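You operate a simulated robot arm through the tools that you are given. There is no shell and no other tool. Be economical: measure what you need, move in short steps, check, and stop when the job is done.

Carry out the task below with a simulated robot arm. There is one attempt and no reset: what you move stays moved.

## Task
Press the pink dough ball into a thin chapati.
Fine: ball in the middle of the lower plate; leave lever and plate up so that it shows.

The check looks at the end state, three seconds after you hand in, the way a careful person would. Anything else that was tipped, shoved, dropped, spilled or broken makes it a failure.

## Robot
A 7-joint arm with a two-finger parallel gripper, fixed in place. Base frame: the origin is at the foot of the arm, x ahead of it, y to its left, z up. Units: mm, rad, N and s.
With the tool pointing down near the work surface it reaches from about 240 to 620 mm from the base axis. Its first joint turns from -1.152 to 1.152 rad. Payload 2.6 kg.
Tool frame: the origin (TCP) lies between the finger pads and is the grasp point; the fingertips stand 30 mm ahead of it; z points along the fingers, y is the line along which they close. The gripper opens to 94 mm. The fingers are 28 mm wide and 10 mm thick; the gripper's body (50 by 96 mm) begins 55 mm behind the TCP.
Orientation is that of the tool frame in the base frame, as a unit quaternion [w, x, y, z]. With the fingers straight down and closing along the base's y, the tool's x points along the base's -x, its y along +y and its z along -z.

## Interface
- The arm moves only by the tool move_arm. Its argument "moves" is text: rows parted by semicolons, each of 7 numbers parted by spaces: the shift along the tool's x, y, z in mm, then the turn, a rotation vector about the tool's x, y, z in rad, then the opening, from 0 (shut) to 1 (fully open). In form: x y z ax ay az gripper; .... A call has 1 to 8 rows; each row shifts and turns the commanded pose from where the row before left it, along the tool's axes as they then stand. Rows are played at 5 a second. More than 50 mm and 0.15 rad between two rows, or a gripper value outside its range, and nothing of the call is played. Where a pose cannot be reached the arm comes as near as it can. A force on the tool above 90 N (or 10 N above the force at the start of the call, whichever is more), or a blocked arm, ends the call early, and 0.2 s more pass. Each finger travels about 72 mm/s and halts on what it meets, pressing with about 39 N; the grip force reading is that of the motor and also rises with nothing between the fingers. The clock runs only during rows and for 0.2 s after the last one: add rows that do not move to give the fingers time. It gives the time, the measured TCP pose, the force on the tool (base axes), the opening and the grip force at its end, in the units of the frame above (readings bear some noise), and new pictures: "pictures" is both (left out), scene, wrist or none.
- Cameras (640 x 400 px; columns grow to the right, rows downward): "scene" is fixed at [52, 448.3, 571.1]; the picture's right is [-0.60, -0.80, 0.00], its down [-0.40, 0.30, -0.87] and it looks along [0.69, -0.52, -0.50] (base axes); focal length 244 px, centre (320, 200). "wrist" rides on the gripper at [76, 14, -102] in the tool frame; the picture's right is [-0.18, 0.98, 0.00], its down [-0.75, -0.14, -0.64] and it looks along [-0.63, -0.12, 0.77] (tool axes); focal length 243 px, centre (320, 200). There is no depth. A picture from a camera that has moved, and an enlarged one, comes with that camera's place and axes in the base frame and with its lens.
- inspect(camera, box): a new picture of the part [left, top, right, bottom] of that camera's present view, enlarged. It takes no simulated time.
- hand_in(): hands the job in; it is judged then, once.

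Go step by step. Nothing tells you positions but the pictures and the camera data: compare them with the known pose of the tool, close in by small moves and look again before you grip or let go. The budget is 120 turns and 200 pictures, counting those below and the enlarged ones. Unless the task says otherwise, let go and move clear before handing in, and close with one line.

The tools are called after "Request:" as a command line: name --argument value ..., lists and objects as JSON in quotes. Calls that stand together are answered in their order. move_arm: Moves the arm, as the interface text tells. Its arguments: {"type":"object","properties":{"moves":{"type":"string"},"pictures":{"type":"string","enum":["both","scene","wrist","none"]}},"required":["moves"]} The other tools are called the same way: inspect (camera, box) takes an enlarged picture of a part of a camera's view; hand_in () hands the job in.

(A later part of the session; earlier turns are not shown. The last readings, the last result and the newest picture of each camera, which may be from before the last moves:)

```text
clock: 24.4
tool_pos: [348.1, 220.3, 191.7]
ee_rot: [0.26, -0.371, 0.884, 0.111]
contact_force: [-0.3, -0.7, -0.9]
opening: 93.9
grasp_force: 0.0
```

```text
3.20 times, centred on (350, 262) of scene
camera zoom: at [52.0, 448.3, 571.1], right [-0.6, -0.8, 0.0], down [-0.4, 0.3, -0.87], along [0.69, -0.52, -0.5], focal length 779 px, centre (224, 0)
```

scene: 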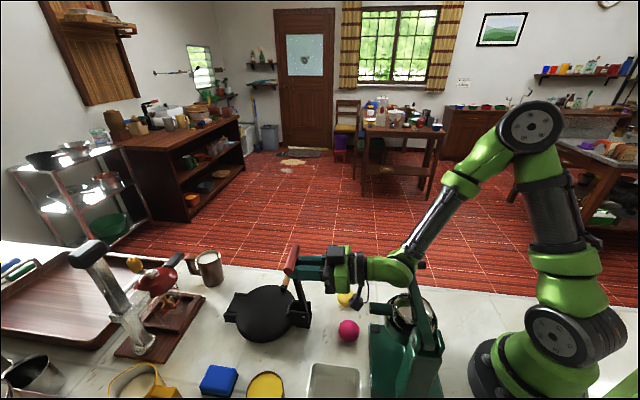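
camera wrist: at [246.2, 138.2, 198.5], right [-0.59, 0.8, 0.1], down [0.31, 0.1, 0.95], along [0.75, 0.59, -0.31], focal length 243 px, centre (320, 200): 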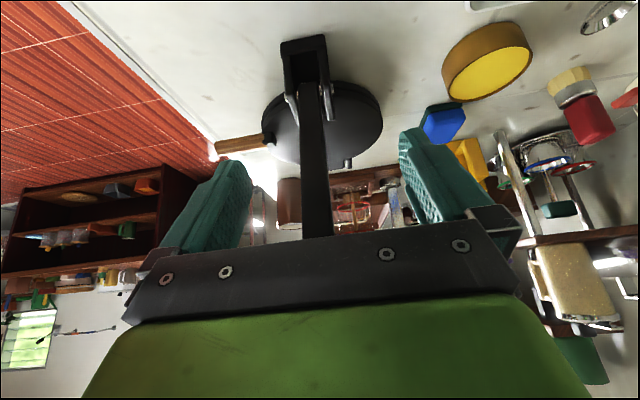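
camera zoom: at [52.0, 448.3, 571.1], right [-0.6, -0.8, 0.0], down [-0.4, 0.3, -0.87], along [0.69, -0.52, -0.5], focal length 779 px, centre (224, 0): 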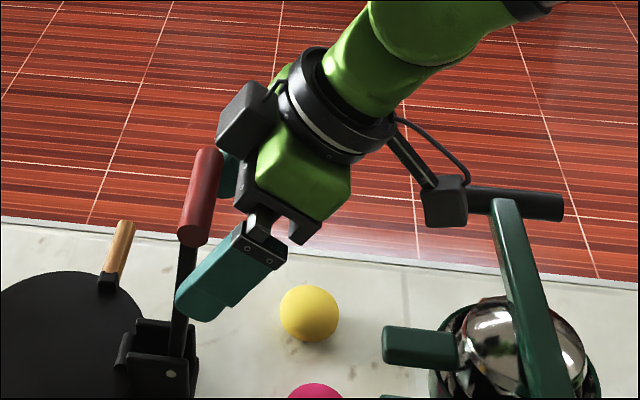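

The hand is nudging the lever outward; I'll stop drifting outward and go up with a little inward motion.

Request:
move_arm --moves "-2.9 0 -10 0 0 0 1;-2.9 0 -10 0 0 0 1;0 0 0 0 0 0 1" --pictures "wrist"

Request:
inspect --camera "scene" --box '[250, 200, 450, 325]'

```text
clock: 25.2
tool_pos: [343.6, 217.4, 211.7]
ee_rot: [0.26, -0.371, 0.885, 0.11]
contact_force: [-0.6, -0.3, 0.1]
opening: 94.2
grasp_force: 0.1
camera wrist: at [249.8, 141.4, 257.6], right [-0.59, 0.8, 0.1], down [0.3, 0.1, 0.95], along [0.75, 0.59, -0.3], focal length 243 px, centre (320, 200)
```

wrist: 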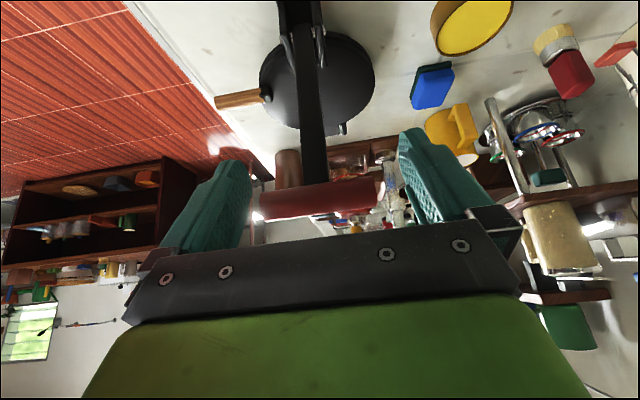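

```text
3.20 times, centred on (350, 262) of scene
camera zoom: at [52.0, 448.3, 571.1], right [-0.6, -0.8, 0.0], down [-0.4, 0.3, -0.87], along [0.69, -0.52, -0.5], focal length 779 px, centre (224, 0)
```

zoom: 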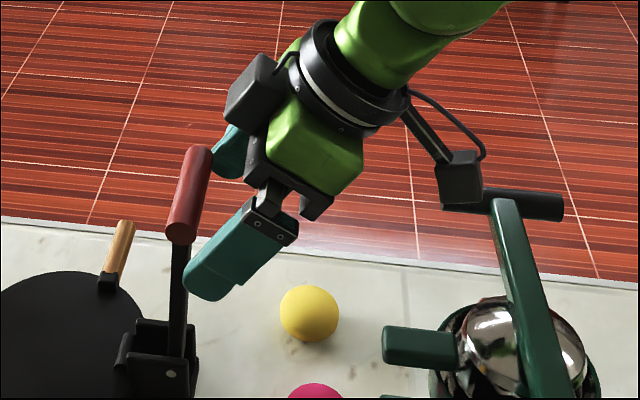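

Request:
move_arm --moves "-5.4 0 -8.4 0 0 0 1;-5.4 0 -8.4 0 0 0 1;-5.4 0 -8.4 0 0 0 1;-5.4 0 -8.4 0 0 0 1;-5.4 0 -8.4 0 0 0 1;-5.4 0 -8.4 0 0 0 1;-5.4 0 -8.4 0 0 0 1;-5.4 0 -8.4 0 0 0 1" --pictures "wrist"

Request:
inspect --camera "scene" --box '[210, 180, 450, 340]'

```text
clock: 27.0
tool_pos: [344.2, 217.1, 291.7]
ee_rot: [0.259, -0.37, 0.885, 0.111]
contact_force: [-0.1, 0.7, -0.5]
opening: 93.8
grasp_force: 0.1
camera wrist: at [249.3, 141.0, 337.2], right [-0.59, 0.8, 0.1], down [0.3, 0.1, 0.95], along [0.75, 0.59, -0.3], focal length 243 px, centre (320, 200)
```

wrist: 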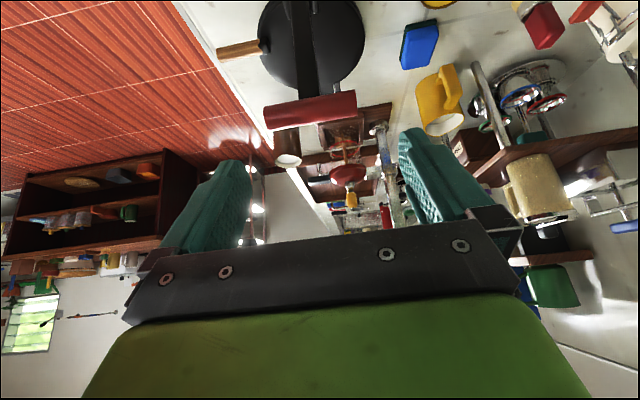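

```text
2.50 times, centred on (330, 260) of scene
camera zoom: at [52.0, 448.3, 571.1], right [-0.6, -0.8, 0.0], down [-0.4, 0.3, -0.87], along [0.69, -0.52, -0.5], focal length 609 px, centre (295, 50)
```

zoom: 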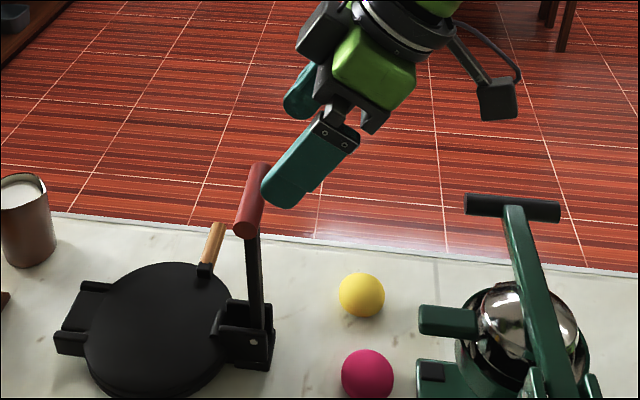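

Clear of everything, and the green press is unmoved. The lever stands just past vertical; I'll straighten the tool and nudge the lever back to its stop from the outer side with closed fingers.

Request:
move_arm --moves "0 0 0 0 0.14 0 0.5;0 0 0 0 0.14 0 0.2;0 0 0 0 0.14 0 0;0 0 0 0 0.14 0 0;-30 0 0 0 0 0 0;-30 0 0 0 0 0 0;-30 0 0 0 0 0 0;0 0 0 0 0 0 0"

```text
clock: 28.8
tool_pos: [316.2, 222.1, 317.2]
ee_rot: [0.121, -0.384, 0.914, 0.045]
contact_force: [-0.2, -0.4, 0.5]
opening: 0.1
grasp_force: 32.9
out of reach, approached as far as the arm can: row 2, 3, 4, 5, 6, 7
camera wrist: at [235.1, 162.5, 397.5], right [-0.58, 0.82, 0.04], down [0.49, 0.31, 0.81], along [0.65, 0.49, -0.58], focal length 243 px, centre (320, 200)
```

scene: 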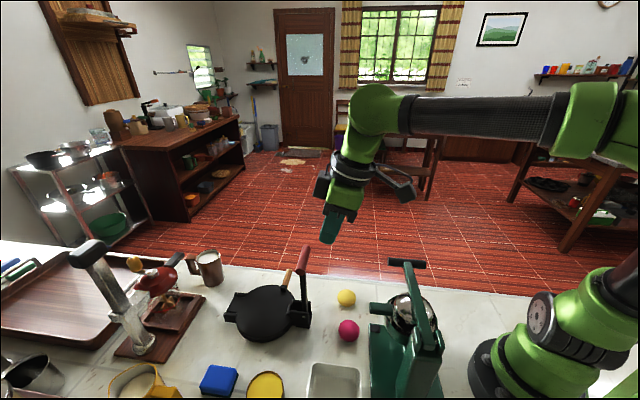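
wrist: 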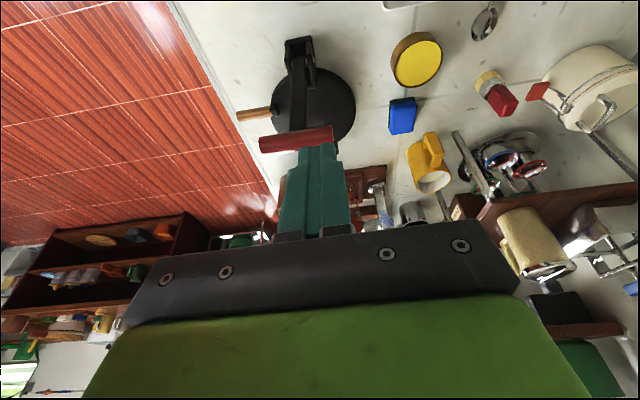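

Request:
move_arm --moves "-30 0 0 0 0 0 0;-30 0 0 0 0 0 0;0 0 0 0 0 0 0" --pictures "none"

```text
clock: 29.6
tool_pos: [310.6, 232.2, 320.5]
ee_rot: [0.12, -0.384, 0.915, 0.045]
contact_force: [0.0, 0.3, -0.6]
opening: 0.3
grasp_force: 32.8
out of reach, approached as far as the arm can: row 1, 2
```

Request:
move_arm --moves "40 0 0 0 0 0 0;40 0 0 0 0 0 0;40 0 0 0 -0.1 0 0;30 0 0 0 -0.1 0 0;0 0 0 0 -0.1 0 0;0 0 0 0 0 0 0" --pictures "none"

```text
clock: 31.0
tool_pos: [210.7, 128.3, 277.3]
ee_rot: [0.256, -0.372, 0.886, 0.102]
contact_force: [0.3, -0.5, 0.4]
opening: 0.0
grasp_force: 32.6
```

Request:
move_arm --moves "0 0 -20 0 0 0 0"

```text
clock: 31.4
tool_pos: [201.5, 120.5, 295.6]
ee_rot: [0.256, -0.373, 0.886, 0.102]
contact_force: [-0.9, -0.2, 0.0]
opening: 0.0
grasp_force: 33.1
camera wrist: at [107.6, 47.0, 343.0], right [-0.59, 0.8, 0.09], down [0.31, 0.12, 0.94], along [0.75, 0.58, -0.32], focal length 243 px, centre (320, 200)
```

scene: 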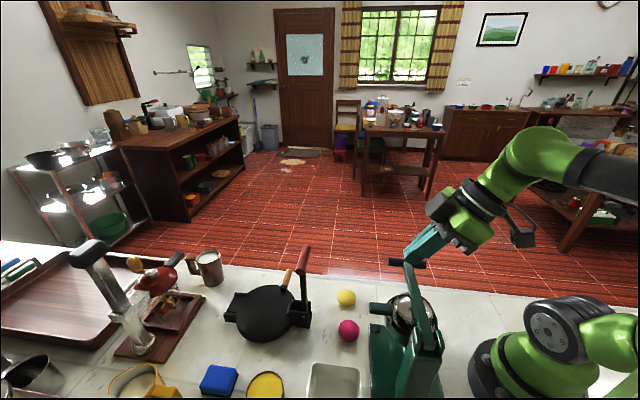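
wrist: 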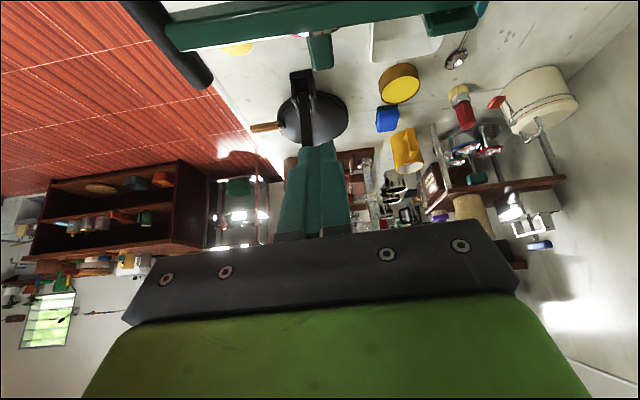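

Luckily nothing was touched. I'll move outward again at this height with the tilt kept, past the lever, then straighten at a larger radius.

Request:
move_arm --moves "-33.6 0 21.6 0 0 0 0;-33.6 0 21.6 0 0 0 0;-33.6 0 21.6 0 0 0 0;-33.6 0 21.6 0 0 0 0;-33.6 0 21.6 0 0 0 0;-33.6 0 21.6 0 0 0 0;0 0 0 0 0 0 0" --pictures "none"

```text
clock: 33.0
tool_pos: [349.8, 270.6, 293.6]
ee_rot: [0.255, -0.373, 0.886, 0.101]
contact_force: [0.7, 0.5, 0.2]
opening: 0.0
grasp_force: 33.0
out of reach, approached as far as the arm can: row 6
```

Request:
move_arm --moves "0 0 20 0 0 0 0;0 0 20 0 0 0 0;0 0 0 0 0 0 0"

```text
clock: 33.8
tool_pos: [348.2, 270.1, 292.0]
ee_rot: [0.256, -0.372, 0.886, 0.101]
contact_force: [0.1, 0.1, -0.1]
opening: 0.0
grasp_force: 33.0
out of reach, approached as far as the arm can: row 1, 2
camera wrist: at [254.0, 195.1, 339.5], right [-0.59, 0.8, 0.09], down [0.3, 0.12, 0.94], along [0.75, 0.58, -0.32], focal length 243 px, centre (320, 200)
```

scene: 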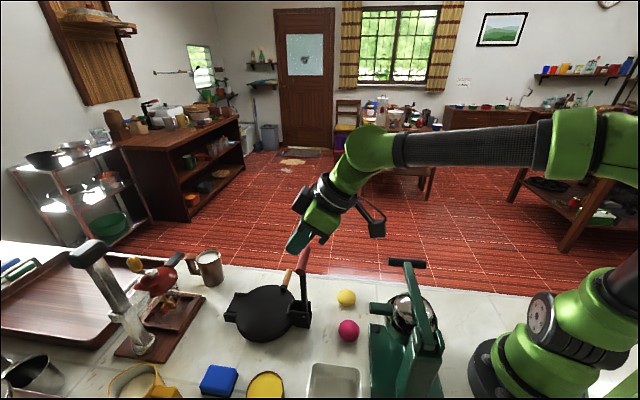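
wrist: 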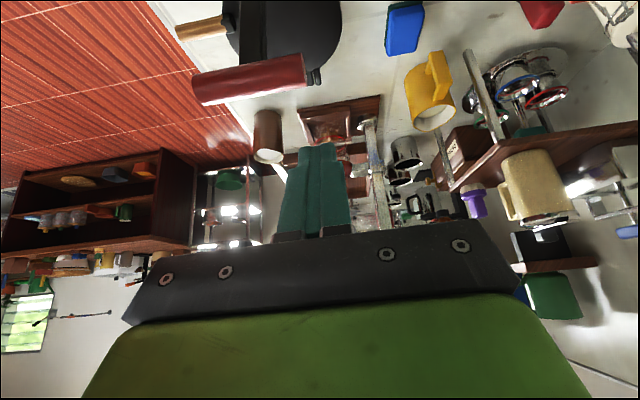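

The arm is in a folded-back posture. I'll return toward the starting pose up and to the right to unwind it.

Request:
move_arm --moves "7.1 -19.6 -17.8 0 0 0 0;7.1 -19.6 -17.8 0 0 0 0;7.1 -19.6 -17.8 0 0 0 0;7.1 -19.6 -17.8 0 0 0 0;7.1 -19.6 -17.8 0 0 0 0;7.1 -19.6 -17.8 0 0 0 0;7.1 -19.6 -17.8 0 0 0 0;7.1 -19.6 -17.8 0 0 0 0" --pictures "none"

Request:
move_arm --moves "0 0 0 0 0.14 0 0;0 0 0 0 0.14 0 0;0 0 0 0 0.14 0 0;0 0 0 0 0.14 0 0;0 0 0 0 0 0 0" --pictures "scene"

```text
clock: 35.6
tool_pos: [376.3, 71.7, 385.2]
ee_rot: [0.256, -0.373, 0.886, 0.102]
contact_force: [0.6, -1.4, -0.8]
opening: 0.0
grasp_force: 33.4
```

```text
clock: 36.8
tool_pos: [378.0, 66.8, 381.8]
ee_rot: [0.114, -0.38, 0.916, 0.06]
contact_force: [0.7, -0.3, 0.0]
opening: 0.1
grasp_force: 32.8
out of reach, approached as far as the arm can: row 3, 4
```

scene: 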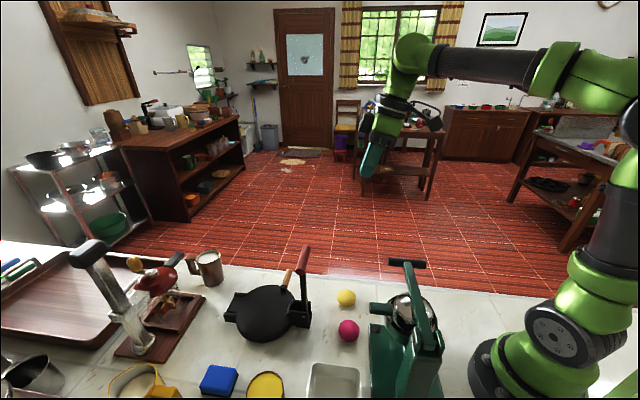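

Request:
move_arm --moves "0 0 0 0 0 0.13 0;0 0 0 0 0 0.13 0;0 0 0 0 0 0.13 0;0 0 0 0 0 0.13 0;0 0 0 0 0 0.13 0;0 0 0 0 0 0.13 0;0 0 0 0 0.1 0 0;0 0 0 0 0.1 0 0" --pictures "scene"

```text
clock: 38.6
tool_pos: [392.4, 44.8, 348.9]
ee_rot: [0.074, -0.193, 0.973, 0.1]
contact_force: [1.0, -0.4, -0.5]
opening: 0.0
grasp_force: 32.8
out of reach, approached as far as the arm can: row 1, 2, 3, 4, 5, 6, 7, 8
```

scene: 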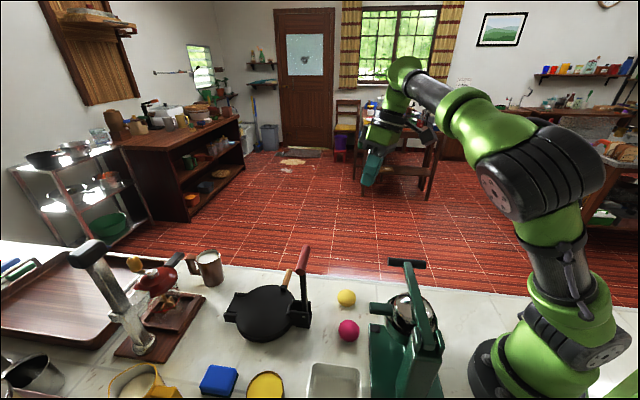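

Request:
move_arm --moves "0 0 10 0.054 0.059 0 0;0 0 10 0.054 0.059 0 0;0 0 10 0.054 0.059 0 0;0 0 0 0 0 0 0" --pictures "scene"

```text
clock: 39.6
tool_pos: [394.0, 50.1, 320.5]
ee_rot: [0.005, -0.196, 0.981, 0.0]
contact_force: [1.0, -0.5, -0.3]
opening: 0.0
grasp_force: 32.6
```

scene: 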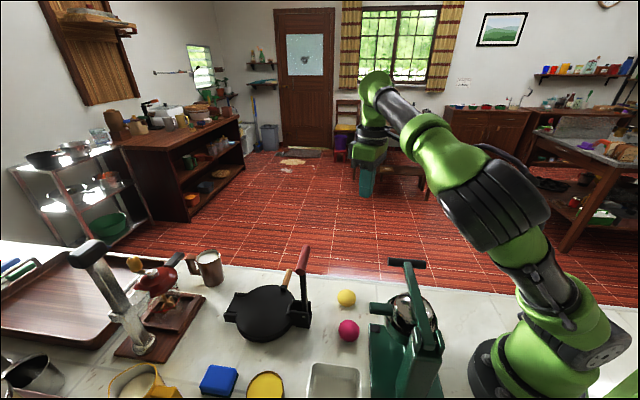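

Vertical again. Now move to the outer side of the lever handle, at safe height.

Request:
move_arm --moves "-16.7 33.7 0 0 0 0 0;-16.7 33.7 0 0 0 0 0;-16.7 33.7 0 0 0 0 0;-16.7 33.7 0 0 0 0 0;-16.7 33.7 0 0 0 0 0;-16.7 33.7 0 0 0 0 0;0 0 0 0 0 0 0" --pictures "none"

Request:
move_arm --moves "0 0 0 0 0 -0.13 0;0 0 0 0 0 -0.13 0;0 0 0 0 0 -0.13 0;0 0 0 0 0 0 0"

```text
clock: 41.2
tool_pos: [394.4, 49.8, 318.6]
ee_rot: [0.005, -0.197, 0.98, 0.002]
contact_force: [-0.2, -0.1, 0.3]
opening: 0.0
grasp_force: 32.6
out of reach, approached as far as the arm can: row 1, 2, 3, 4, 5, 6
```

```text
clock: 42.2
tool_pos: [395.1, 49.1, 319.7]
ee_rot: [0.003, -0.382, 0.924, 0.003]
contact_force: [-0.9, -0.6, -0.7]
opening: 0.1
grasp_force: 32.7
camera wrist: at [329.4, 4.7, 421.6], right [-0.56, 0.83, 0.0], down [0.63, 0.43, 0.65], along [0.53, 0.37, -0.76], focal length 243 px, centre (320, 200)
```

scene: 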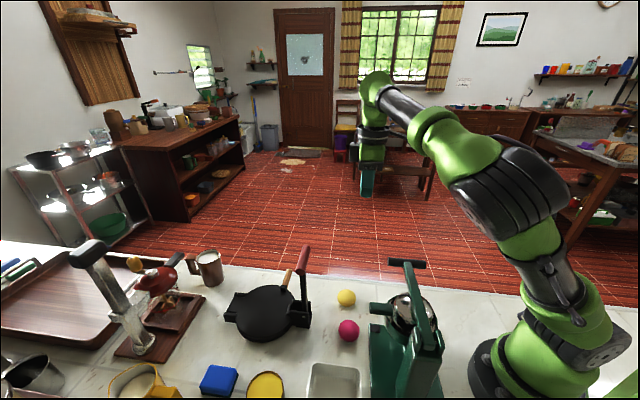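
wrist: 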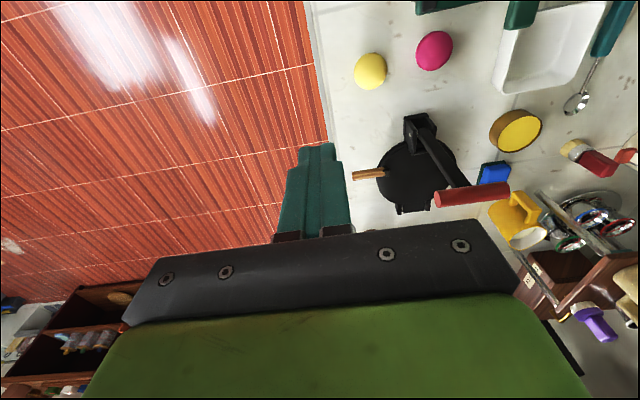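

Request:
move_arm --moves "20 -28 0 0 0 0 0;20 -28 0 0 0 0 0;20 -28 0 0 0 0 0;20 -28 0 0 0 0 0;0 0 0 0 0 0 0" --pictures "scene"

```text
clock: 43.4
tool_pos: [415.8, -87.3, 319.1]
ee_rot: [0.003, -0.381, 0.925, 0.002]
contact_force: [0.2, -0.2, -0.3]
opening: 0.4
grasp_force: 33.2
```

scene: 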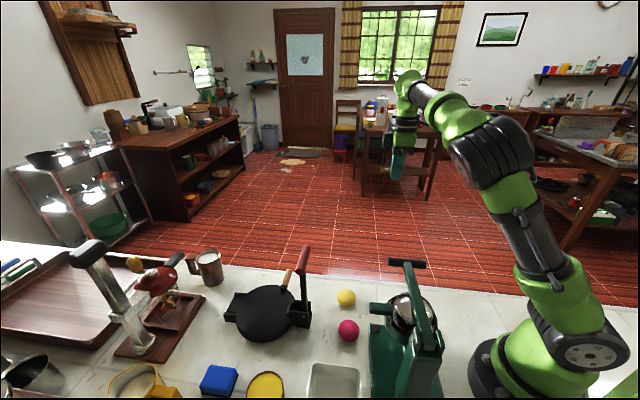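

Request:
move_arm --moves "-19 -22 15 0 0 0 0;-19 -22 15 0 0 0 0;-19 -22 15 0 0 0 0;-19 -22 15 0 0 0 0;-19 -22 15 0 0 0 0;-19 -22 15 0 0 0 0;0 0 0 0 0 0 0" --pictures "scene"

```text
clock: 45.0
tool_pos: [577.4, -98.2, 227.2]
ee_rot: [0.004, -0.379, 0.925, 0.004]
contact_force: [0.2, -0.4, -0.2]
opening: 0.0
grasp_force: 32.9
out of reach, approached as far as the arm can: row 6
```

scene: 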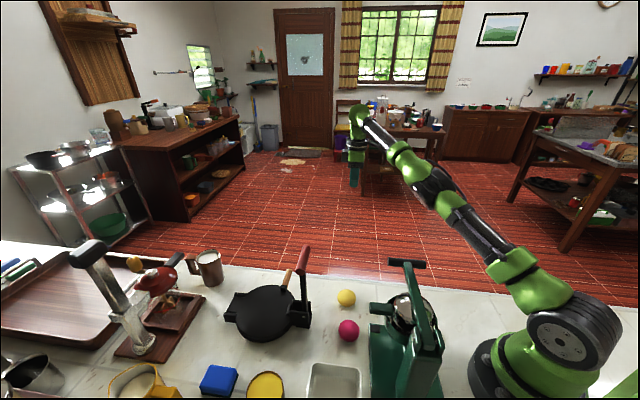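

The arm is straightened out; now swing it left while extended.

Request:
move_arm --moves "-29 26.6 0 0 0 0 0;-29 26.6 0 0 0 0 0;-29 26.6 0 0 0 0 0;-29 26.6 0 0 0 0 0;-23.4 37.8 0 0 0 0 0;-23.4 37.8 0 0 0 0 0;-23.4 37.8 0 0 0 0 0;0 0 0 0 0 0 0" --pictures "scene"

```text
clock: 46.8
tool_pos: [562.1, 96.8, 226.9]
ee_rot: [0.006, -0.381, 0.924, 0.002]
contact_force: [-0.2, 0.1, 0.7]
opening: 0.2
grasp_force: 33.0
out of reach, approached as far as the arm can: row 4, 6, 7
```

scene: 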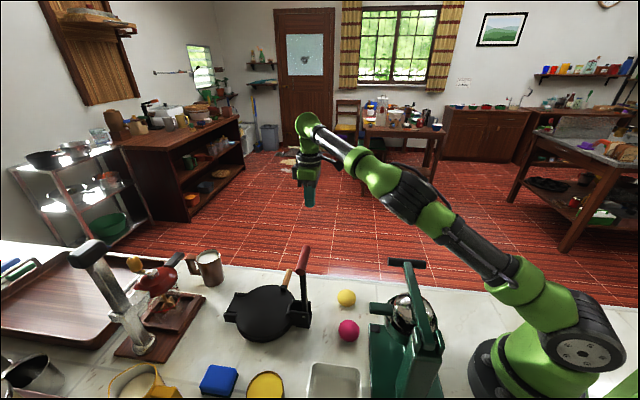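

Request:
move_arm --moves "-12 40 0 0 0 0 0;-12 40 0 0 0 0 0;-12 40 0 0 0 0 0;-12 40 0 0 0 0 0;0 0 0 0 0 0 0" --pictures "scene"

```text
clock: 48.0
tool_pos: [521.3, 169.3, 228.8]
ee_rot: [0.006, -0.382, 0.924, 0.001]
contact_force: [0.5, 0.7, 0.3]
opening: 0.0
grasp_force: 33.2
out of reach, approached as far as the arm can: row 2, 3, 4
```

scene: 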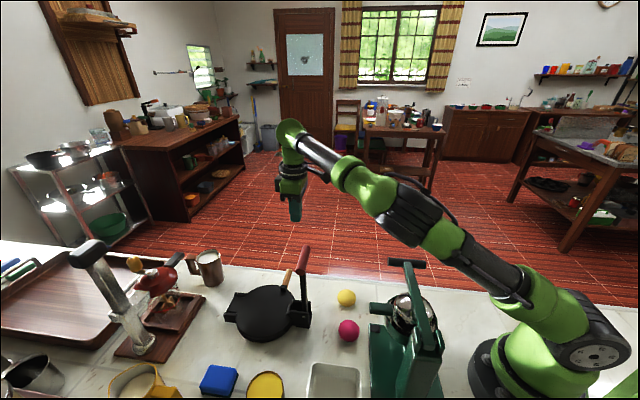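

Request:
move_arm --moves "0 30 0 0 0 0 0;0 0 0 0 0 0 0;0 30 0 0 0 0 0;0 0 0 0 0 0 0" --pictures "none"

Request:
move_arm --moves "10 10 0 0 0 0 0;10 10 0 0 0 0 0;10 10 0 0 0 0 0;0 0 0 0 0 0 0" --pictures "none"

```text
clock: 49.0
tool_pos: [479.8, 211.0, 228.3]
ee_rot: [0.003, -0.38, 0.925, 0.002]
contact_force: [0.8, 0.1, 0.2]
opening: 0.1
grasp_force: 33.1
```

```text
clock: 50.0
tool_pos: [436.2, 212.7, 227.0]
ee_rot: [0.004, -0.381, 0.925, 0.003]
contact_force: [0.5, -0.1, 0.6]
opening: 0.0
grasp_force: 33.0
```

The arm moves again. Go outward a bit, then sideways behind the lever handle.

Request:
move_arm --moves "-30 0 0 0 0 0 0;0 32 0 0 0 0 0;0 31 0 0 0 0 0;0 0 0 0 0 0 0"

```text
clock: 51.0
tool_pos: [459.0, 232.0, 227.6]
ee_rot: [0.006, -0.383, 0.924, 0.001]
contact_force: [-0.3, -0.3, 0.0]
opening: 0.2
grasp_force: 33.4
out of reach, approached as far as the arm can: row 2, 3
camera wrist: at [392.7, 188.3, 330.4], right [-0.56, 0.83, 0.0], down [0.63, 0.43, 0.65], along [0.54, 0.37, -0.76], focal length 243 px, centre (320, 200)
```

scene: 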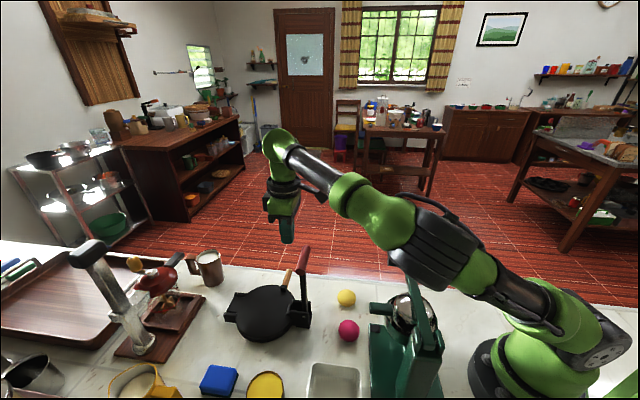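
wrist: 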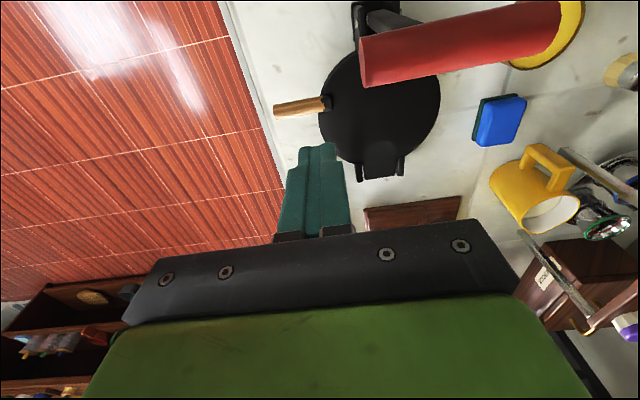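

The elbow has swung low toward the green press, so I'll back off to the right and re-straighten the arm to bring the elbow up again.

Request:
move_arm --moves "18.6 -39.7 0 0 0 0 0;18.6 -39.7 0 0 0 0 0;18.6 -39.7 0 0 0 0 0;18.6 -39.7 0 0 0 0 0;18.6 -39.7 0 0 0 0 0;18.6 -39.7 0 0 0 0 0;18.6 -39.7 0 0 0 0 0;18.6 -39.7 0 0 0 0 0" --pictures "none"

Request:
move_arm --moves "0 0 0 0 0 0.13 0;0 0 0 0 0 0.13 0;0 0 0 0 0 0.13 0;0 0 0 0 0 0.13 0;0 0 0 0 0 0.13 0;0 0 0 0 0 0.13 0;-40 0 0 0 0 0 0;-40 0 0 0 0 0 0" --pictures "scene"

```text
clock: 52.8
tool_pos: [573.7, -98.4, 224.4]
ee_rot: [0.003, -0.38, 0.925, 0.003]
contact_force: [0.7, 0.4, 0.2]
opening: 0.3
grasp_force: 32.4
```

```text
clock: 54.6
tool_pos: [565.6, -81.5, 232.9]
ee_rot: [0.005, -0.257, 0.966, 0.003]
contact_force: [-0.2, 1.0, 0.6]
opening: 0.2
grasp_force: 33.1
out of reach, approached as far as the arm can: row 2, 3, 4, 5, 6, 7, 8
```

scene: 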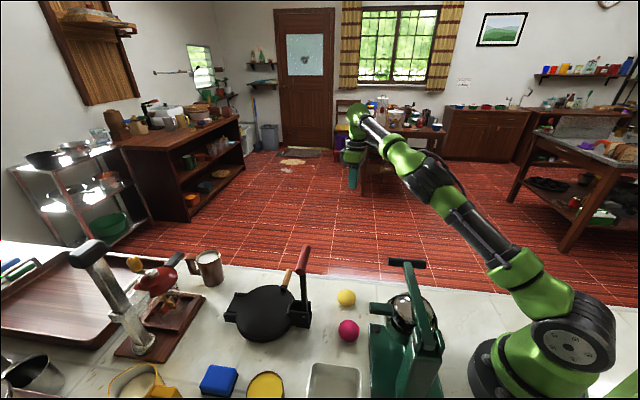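

Request:
move_arm --moves "0 0 0 -0.121 -0.07 0 0;0 0 0 -0.121 -0.07 0 0;0 0 0 -0.121 -0.07 0 0;0 0 0 -0.121 -0.07 0 0;0 0 0 -0.121 -0.07 0 0;0 0 0 -0.121 -0.07 0 0;0 0 0 0 0 0 0" --pictures "scene"

```text
clock: 56.2
tool_pos: [563.2, -80.1, 233.8]
ee_rot: [0.028, -0.26, 0.963, 0.067]
contact_force: [-0.8, 0.0, 0.2]
opening: 0.0
grasp_force: 33.1
out of reach, approached as far as the arm can: row 1, 2, 3, 4, 5, 6
```

scene: 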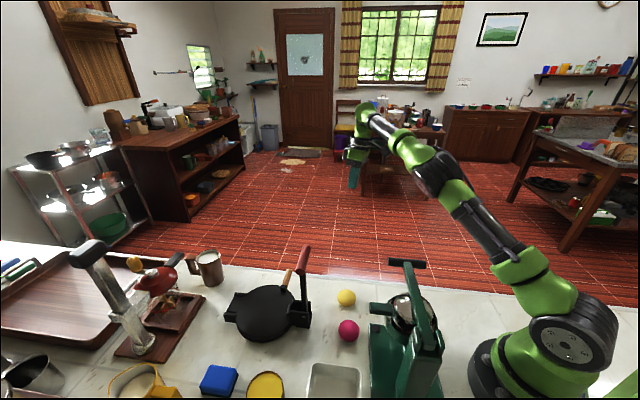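

My wrist seems to have flipped during the lever swing (its roll joints now sit at their limits). I'll unflip it in free space to the right: retract a bit, swing the tool outward and up through the forearm line, then circle it around to the left and down.

Request:
move_arm --moves "31 25 -20 0 0 0 0;31 25 -20 0 0 0 0;31 25 -20 0 0 0 0;31 25 -20 0 0 0 0;0 0 0 0 0 0 0" --pictures "none"

Request:
move_arm --moves "-28.6 -22.4 -2.5 0.086 -0.11 0 0;-28.6 -22.4 -2.5 0.086 -0.11 0 0;-28.6 -22.4 -2.5 0.086 -0.11 0 0;-28.6 -22.4 -2.5 0.086 -0.11 0 0;-28.6 -22.4 -2.5 0.086 -0.11 0 0;-28.6 -22.4 -2.5 0.086 -0.11 0 0;0 0 0 0 0 0 0" --pictures "scene"

```text
clock: 57.4
tool_pos: [406.7, -70.1, 312.8]
ee_rot: [0.027, -0.26, 0.963, 0.067]
contact_force: [0.5, 0.0, 0.2]
opening: 0.3
grasp_force: 33.8
```

```text
clock: 59.0
tool_pos: [596.4, -106.8, 399.9]
ee_rot: [0.4, -0.209, 0.887, -0.098]
contact_force: [-0.2, -1.0, -0.3]
opening: 0.0
grasp_force: 33.4
```

scene: 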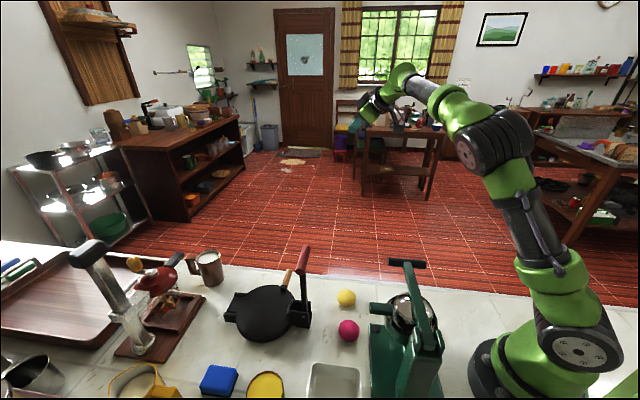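

Request:
move_arm --moves "-11.4 -27.8 -2 0.129 -0.053 0 0;-11.4 -27.8 -2 0.129 -0.053 0 0;-11.4 -27.8 -2 0.129 -0.053 0 0;-11.4 -27.8 -2 0.129 -0.053 0 0;-11.4 -27.8 -2 0.129 -0.053 0 0;-11.4 -27.8 -2 0.129 -0.053 0 0;0 0 0 0 0 0 0" --pictures "scene"

```text
clock: 60.6
tool_pos: [622.1, -211.7, 535.3]
ee_rot: [0.58, -0.057, 0.712, -0.391]
contact_force: [-0.3, -0.7, -0.1]
opening: 0.0
grasp_force: 33.6
```

scene: 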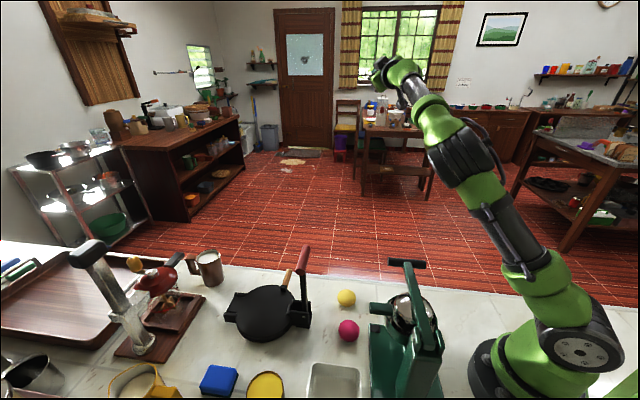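

Request:
move_arm --moves "-7 -30 -2 0.141 -0.033 0 0;-7 -30 -2 0.141 -0.033 0 0;-7 -30 -2 0.141 -0.033 0 0;-7 -30 -2 0.141 -0.033 0 0;-7 -30 -2 0.141 -0.033 0 0;-7 -30 -2 0.141 -0.033 0 0;0 0 0 0 0 0 0" --pictures "scene"

```text
clock: 62.2
tool_pos: [493.8, -268.0, 663.0]
ee_rot: [-0.618, -0.148, -0.431, 0.64]
contact_force: [-0.3, -0.7, -0.7]
opening: 0.1
grasp_force: 32.9
out of reach, approached as far as the arm can: row 6
```

scene: 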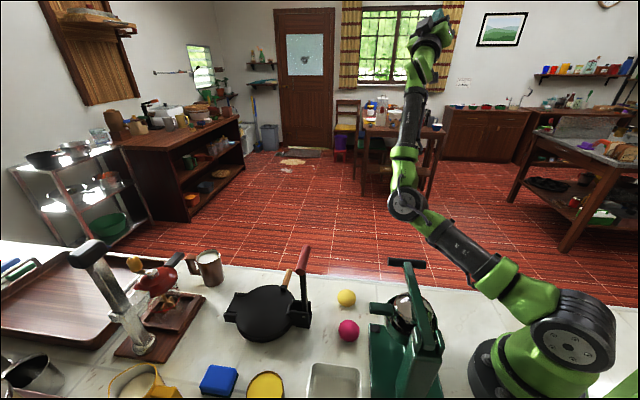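

The elbow gets dragged around. I'll take the arm up nearly vertical, then bring it down on the right so the elbow ends up on top.

Request:
move_arm --moves "-23.8 -39.5 5.1 0 0 0 0;-23.8 -39.5 5.1 0 0 0 0;-23.8 -39.5 5.1 0 0 0 0;-23.8 -39.5 5.1 0 0 0 0;-23.8 -39.5 5.1 0 0 0 0;-23.8 -39.5 5.1 0 0 0 0;-23.8 -39.5 5.1 0 0 0 0;-23.8 -39.5 5.1 0 0 0 0" --pictures "scene"

```text
clock: 64.0
tool_pos: [234.0, -217.2, 928.0]
ee_rot: [-0.618, -0.147, -0.431, 0.641]
contact_force: [2.5, -0.5, -0.4]
opening: 0.0
grasp_force: 32.7
out of reach, approached as far as the arm can: row 8
```

scene: 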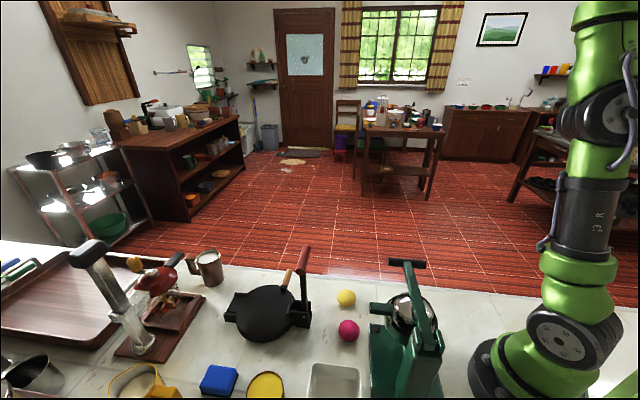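

Request:
move_arm --moves "36 5.4 9.3 0 0 0 0;36 5.4 9.3 0 0 0 0;36 5.4 9.3 0 0 0 0;36 5.4 9.3 0 0 0 0;36 5.4 9.3 0 0 0 0;36 5.4 9.3 0 0 0 0;36 5.4 9.3 0 0 0 0;36 5.4 9.3 0 0 0 0" --pictures "scene"

```text
clock: 65.8
tool_pos: [240.5, -458.0, 746.6]
ee_rot: [-0.618, -0.15, -0.431, 0.641]
contact_force: [0.4, -0.4, 0.5]
opening: 0.0
grasp_force: 33.1
```

scene: 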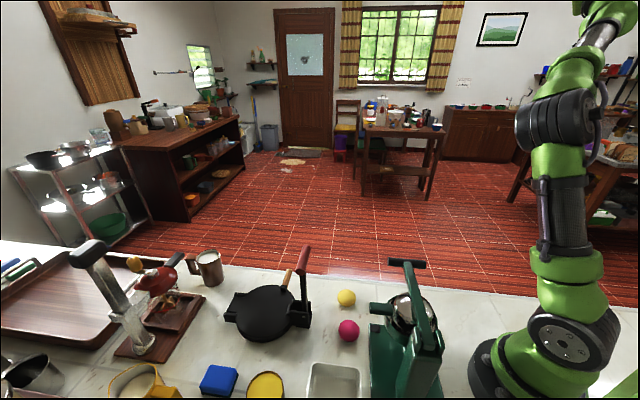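

Request:
move_arm --moves "13.8 28.2 -2.3 -0.131 0.064 0 0;13.8 28.2 -2.3 -0.131 0.064 0 0;13.8 28.2 -2.3 -0.131 0.064 0 0;13.8 28.2 -2.3 -0.131 0.064 0 0;13.8 28.2 -2.3 -0.131 0.064 0 0;0 0 0 0 0 0 0" --pictures "scene"

```text
clock: 67.2
tool_pos: [330.5, -441.4, 622.0]
ee_rot: [0.557, 0.042, 0.705, -0.437]
contact_force: [0.2, 0.7, 0.6]
opening: 0.2
grasp_force: 33.0
```

scene: 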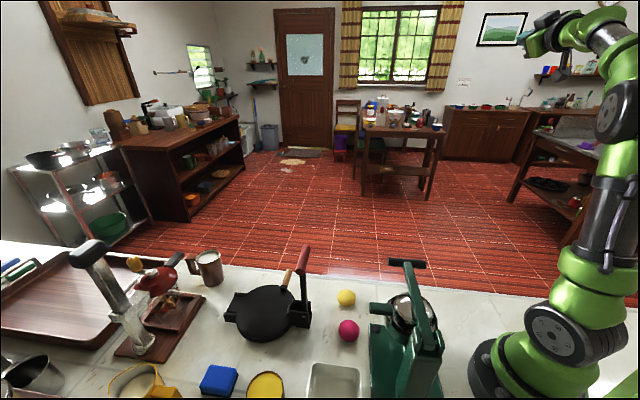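

The elbow is up again. Now bring the tool down to vertical.

Request:
move_arm --moves "25.6 17.8 -2.3 -0.083 0.119 0 0;25.6 17.8 -2.3 -0.083 0.119 0 0;25.6 17.8 -2.3 -0.083 0.119 0 0;25.6 17.8 -2.3 -0.083 0.119 0 0;25.6 17.8 -2.3 -0.083 0.119 0 0;25.6 17.8 -2.3 -0.083 0.119 0 0;25.6 17.8 -2.3 -0.083 0.119 0 0;25.6 17.8 -2.3 -0.083 0.119 0 0" --pictures "none"

Request:
move_arm --moves "25.6 17.8 -2.3 -0.083 0.119 0 0;25.6 17.8 -2.3 -0.083 0.119 0 0;20 14 -2.3 -0.067 0.096 0 0;0 0 0 0 0 0 0" --pictures "scene"

```text
clock: 69.0
tool_pos: [231.6, -354.2, 425.0]
ee_rot: [0.162, 0.057, 0.977, -0.124]
contact_force: [0.6, -0.1, -0.4]
opening: 0.3
grasp_force: 33.0
```

```text
clock: 70.0
tool_pos: [170.1, -298.2, 407.5]
ee_rot: [0.003, 0.057, 0.998, 0.001]
contact_force: [0.2, 0.0, -0.4]
opening: 0.0
grasp_force: 33.0
```

scene: 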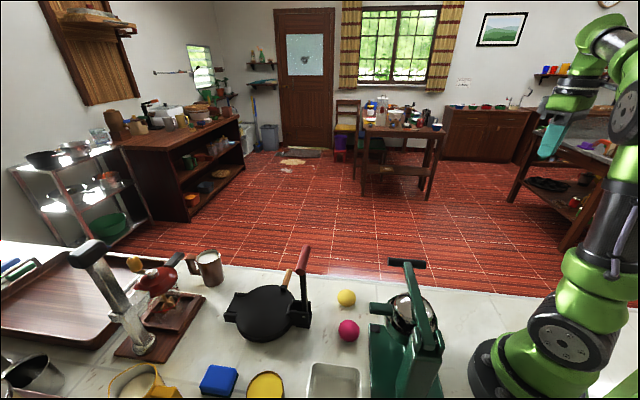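

Vertical and unrestricted again. Returning toward the middle.

Request:
move_arm --moves "-20 42 2 0 0 0 0;-20 42 2 0 0 0 0;-20 42 2 0 0 0 0;-20 42 2 0 0 0 0;-20 42 2 0 0 0 0;-20 42 2 0 0 0 0;-20 42 2 0 0 0 0;-20 42 2 0 0 0 0" --pictures "scene"

```text
clock: 71.8
tool_pos: [297.1, -79.8, 330.5]
ee_rot: [0.005, 0.048, 0.999, -0.007]
contact_force: [0.0, 0.8, -0.4]
opening: 0.1
grasp_force: 33.1
out of reach, approached as far as the arm can: row 1, 4, 5, 6, 7, 8
```

scene: 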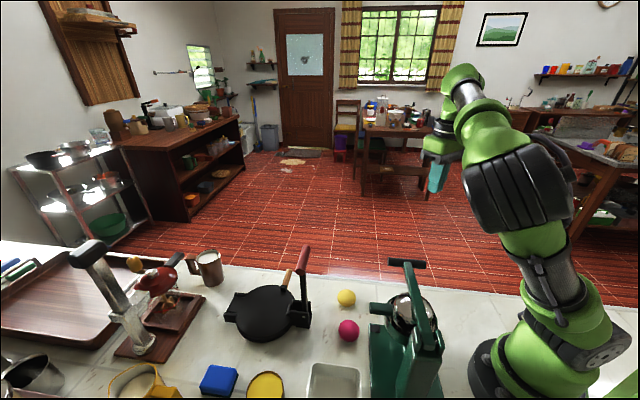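

Request:
move_arm --moves "10 -30 0 0 0 -0.14 0;10 -30 0 0 0 -0.14 0;15 -25 0 0 0 -0.14 0;15 -25 0 0 0 -0.14 0;20 -20 0 0 0 -0.14 0;20 -20 0 0 0 -0.14 0;0 0 0 0 0 -0.14 0;0 0 0 0 0 -0.14 0" --pictures "scene"

```text
clock: 73.6
tool_pos: [241.4, -246.6, 329.5]
ee_rot: [0.003, -0.483, 0.875, -0.001]
contact_force: [0.0, 0.6, -0.2]
opening: 0.0
grasp_force: 33.2
```

scene: 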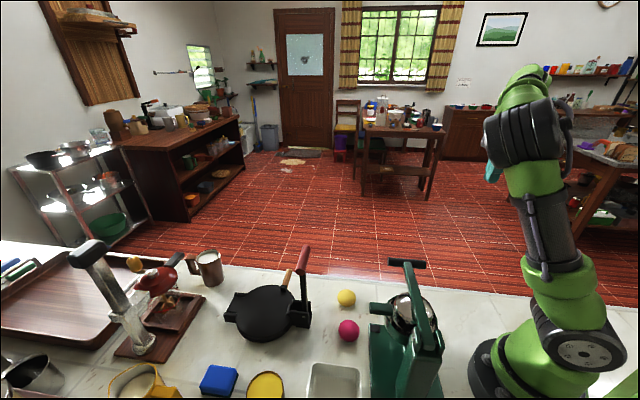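

Request:
move_arm --moves "-8 27 -38 0 0 0 0;-8 27 -38 0 0 0 0;-8 27 -38 0 0 0 0;-8 27 -38 0 0 0 0;-8 27 -38 0 0 0 0;-8 27 -38 0 0 0 0;0 0 0 0 0 0 0" --pictures "none"

Request:
move_arm --moves "21.8 -21.7 25.8 0 0 0 0;21.8 -21.7 25.8 0 0 0 0;21.8 -21.7 25.8 0 0 0 0;21.8 -21.7 25.8 0 0 0 0;21.8 -21.7 25.8 0 0 0 0;21.8 -21.7 25.8 0 0 0 0;0 0 0 0 0 0 0" --pictures "scene"

```text
clock: 75.2
tool_pos: [155.7, -161.7, 480.2]
ee_rot: [0.002, -0.482, 0.876, -0.004]
contact_force: [-0.5, -0.2, 0.8]
opening: 0.0
grasp_force: 32.7
out of reach, approached as far as the arm can: row 5, 6
```

```text
clock: 76.8
tool_pos: [196.8, -340.7, 324.9]
ee_rot: [0.003, -0.482, 0.876, -0.001]
contact_force: [0.0, 0.2, 0.3]
opening: 0.0
grasp_force: 33.0
```

scene: 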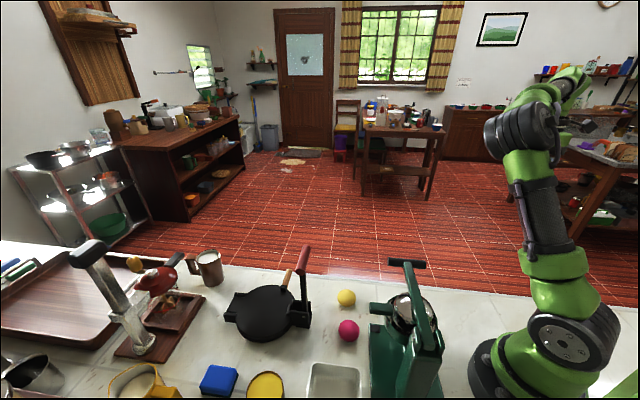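

Request:
move_arm --moves "0 0 0 0 0 -0.14 0;0 0 0 0 0 -0.14 0;0 0 0 0 0 -0.14 0;0 0 0 0 0 -0.14 0;0 0 0 0 0 -0.14 0;0 0 0 0 0 -0.14 0;0 0 0 0 0 -0.14 0;0 0 0 0 0 -0.14 0" --pictures "scene"

```text
clock: 78.6
tool_pos: [196.6, -339.7, 324.5]
ee_rot: [-0.001, 0.875, -0.484, 0.003]
contact_force: [0.9, 0.7, 0.8]
opening: 0.0
grasp_force: 32.9
```

scene: 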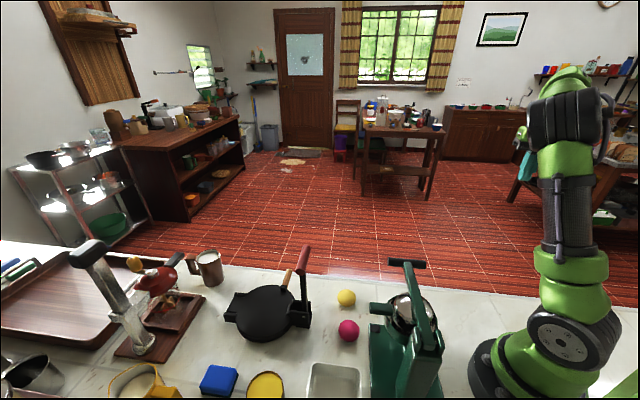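

The posture recentres when the gripper is turned half around; I'll use that orientation and sweep left.

Request:
move_arm --moves "-10 -37 0 0 0 -0.07 0;-10 -37 0 0 0 -0.07 0;-10 -37 0 0 0 -0.07 0;-10 -37 0 0 0 -0.07 0;-10 -37 0 0 0 -0.07 0;0 0 0 0 0 0 0" --pictures "scene"

```text
clock: 80.0
tool_pos: [305.2, -186.1, 325.6]
ee_rot: [-0.001, 0.945, -0.327, 0.003]
contact_force: [0.6, 0.2, -0.1]
opening: 0.0
grasp_force: 33.6
```

scene: 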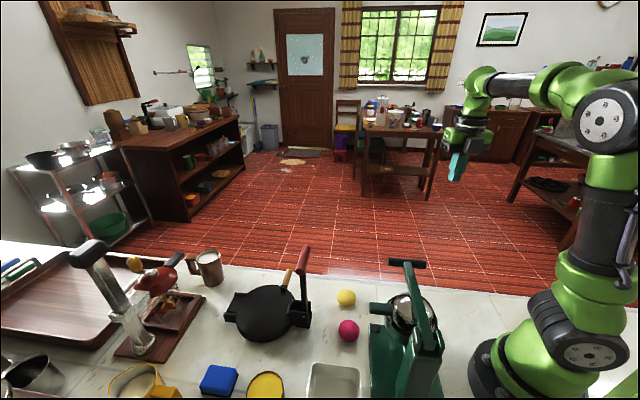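

Posture is normal now with the gripper half-turned. Continue sweeping left, then yaw to align with the lever.

Request:
move_arm --moves "-13.8 -43.4 0 0 0 0 0;-13.8 -43.4 0 0 0 0 0;-13.8 -43.4 0 0 0 0 0;-13.8 -43.4 0 0 0 0 0;-13.8 -43.4 0 0 0 0 0;-13.8 -43.4 0 0 0 0 0;0 0 0 0 0 -0.14 0;0 0 0 0 0 -0.14 0" --pictures "none"

Request:
move_arm --moves "0 0 0 0 0 -0.145 0;0 0 0 0 0 -0.145 0;0 0 0 0 0 -0.145 0;0 0 0 0 0 -0.145 0;0 0 0 0 0 -0.145 0;0 0 0 0 0 -0.145 0;0 0 0 0 0 -0.145 0;0 0 0 0 0 -0.145 0" --pictures "scene"

```text
clock: 81.8
tool_pos: [401.4, 74.2, 326.6]
ee_rot: [0.0, 0.982, -0.19, 0.003]
contact_force: [0.3, 0.4, -0.1]
opening: 0.1
grasp_force: 33.3
```

```text
clock: 83.6
tool_pos: [401.0, 72.3, 326.5]
ee_rot: [0.001, 0.925, 0.379, 0.004]
contact_force: [-0.4, 0.6, 0.2]
opening: 0.0
grasp_force: 33.3
```

scene: 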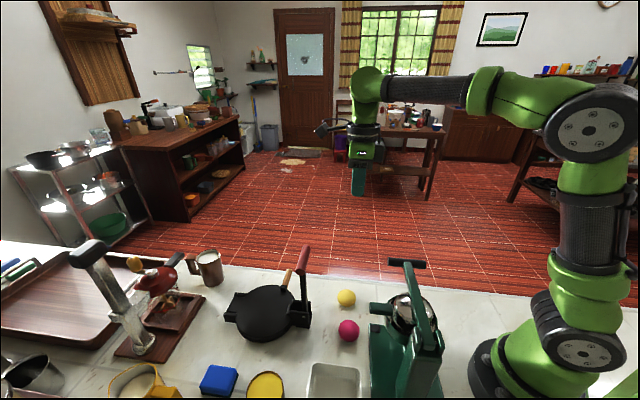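

Request:
move_arm --moves "31 -28 12 0 0 0 0;31 -28 12 0 0 0 0;31 -28 12 0 0 0 0;31 -28 12 0 0 0 0;31 -28 12 0 0 0 0;0 0 0 0 0 0 0"

Request:
inspect --camera "scene" --box '[200, 200, 360, 340]'

```text
clock: 85.0
tool_pos: [414.9, 279.5, 265.3]
ee_rot: [0.001, 0.926, 0.378, 0.003]
contact_force: [0.6, -0.6, -0.2]
opening: 0.2
grasp_force: 33.1
camera wrist: at [478.9, 323.2, 370.4], right [0.55, -0.83, 0.0], down [-0.64, -0.43, 0.64], along [-0.53, -0.36, -0.77], focal length 243 px, centre (320, 200)
```

scene: 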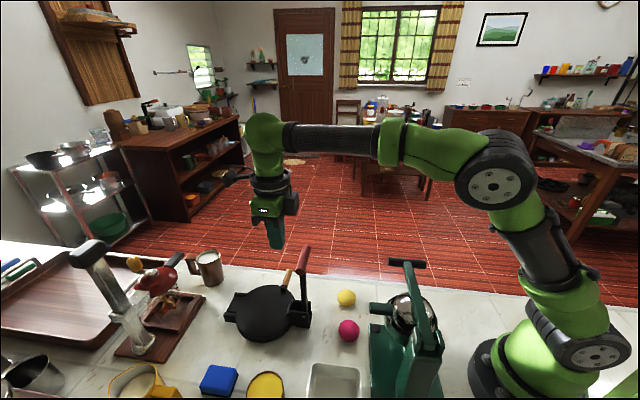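
wrist: 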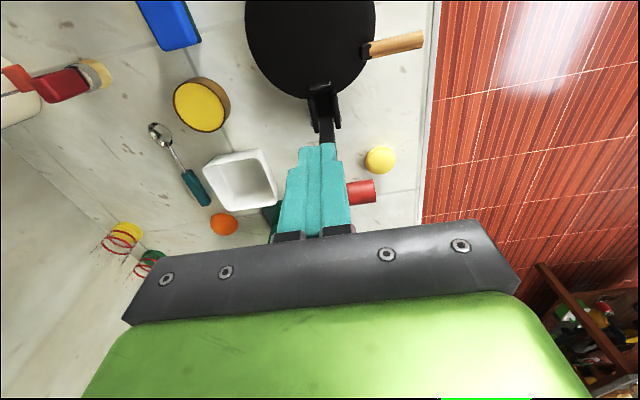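

```text
2.86 times, centred on (280, 270) of scene
camera zoom: at [52.0, 448.3, 571.1], right [-0.6, -0.8, 0.0], down [-0.4, 0.3, -0.87], along [0.69, -0.52, -0.5], focal length 696 px, centre (434, 0)
```

zoom: 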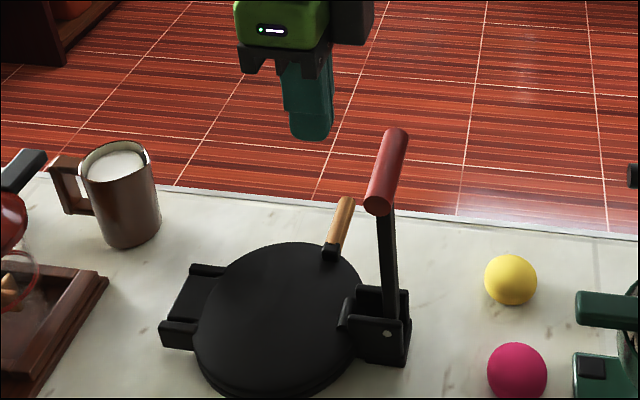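

The lever is essentially vertical; I'll push its handle inward to the stop with the closed fingers.

Request:
move_arm --moves "0 0 17 0 0 0 0;0 0 16 0 0 0 0;-15 0 0 0 0 0 0;-15 0 0 0 0 0 0;-12 0 0 0 0 0 0;-12 0 0 0 0 0 0;-10 0 0 0 0 0 0;0 0 0 0 0 0 0" --pictures "none"

Request:
inspect --camera "scene" --box '[200, 200, 360, 340]'

```text
clock: 86.8
tool_pos: [369.3, 235.1, 233.6]
ee_rot: [0.001, 0.926, 0.379, 0.004]
contact_force: [0.2, 0.3, 0.4]
opening: 0.1
grasp_force: 33.2
```

```text
2.86 times, centred on (280, 270) of scene
camera zoom: at [52.0, 448.3, 571.1], right [-0.6, -0.8, 0.0], down [-0.4, 0.3, -0.87], along [0.69, -0.52, -0.5], focal length 696 px, centre (434, 0)
```

zoom: 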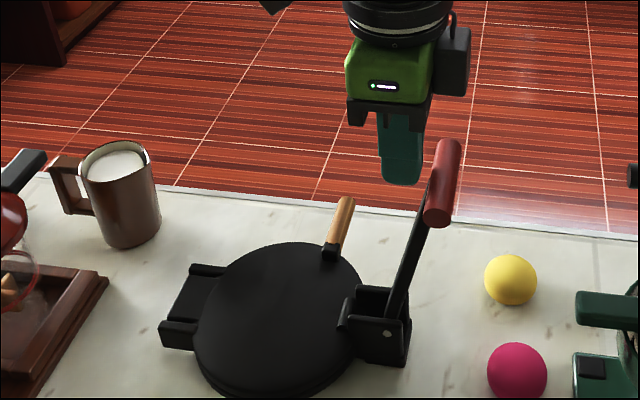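

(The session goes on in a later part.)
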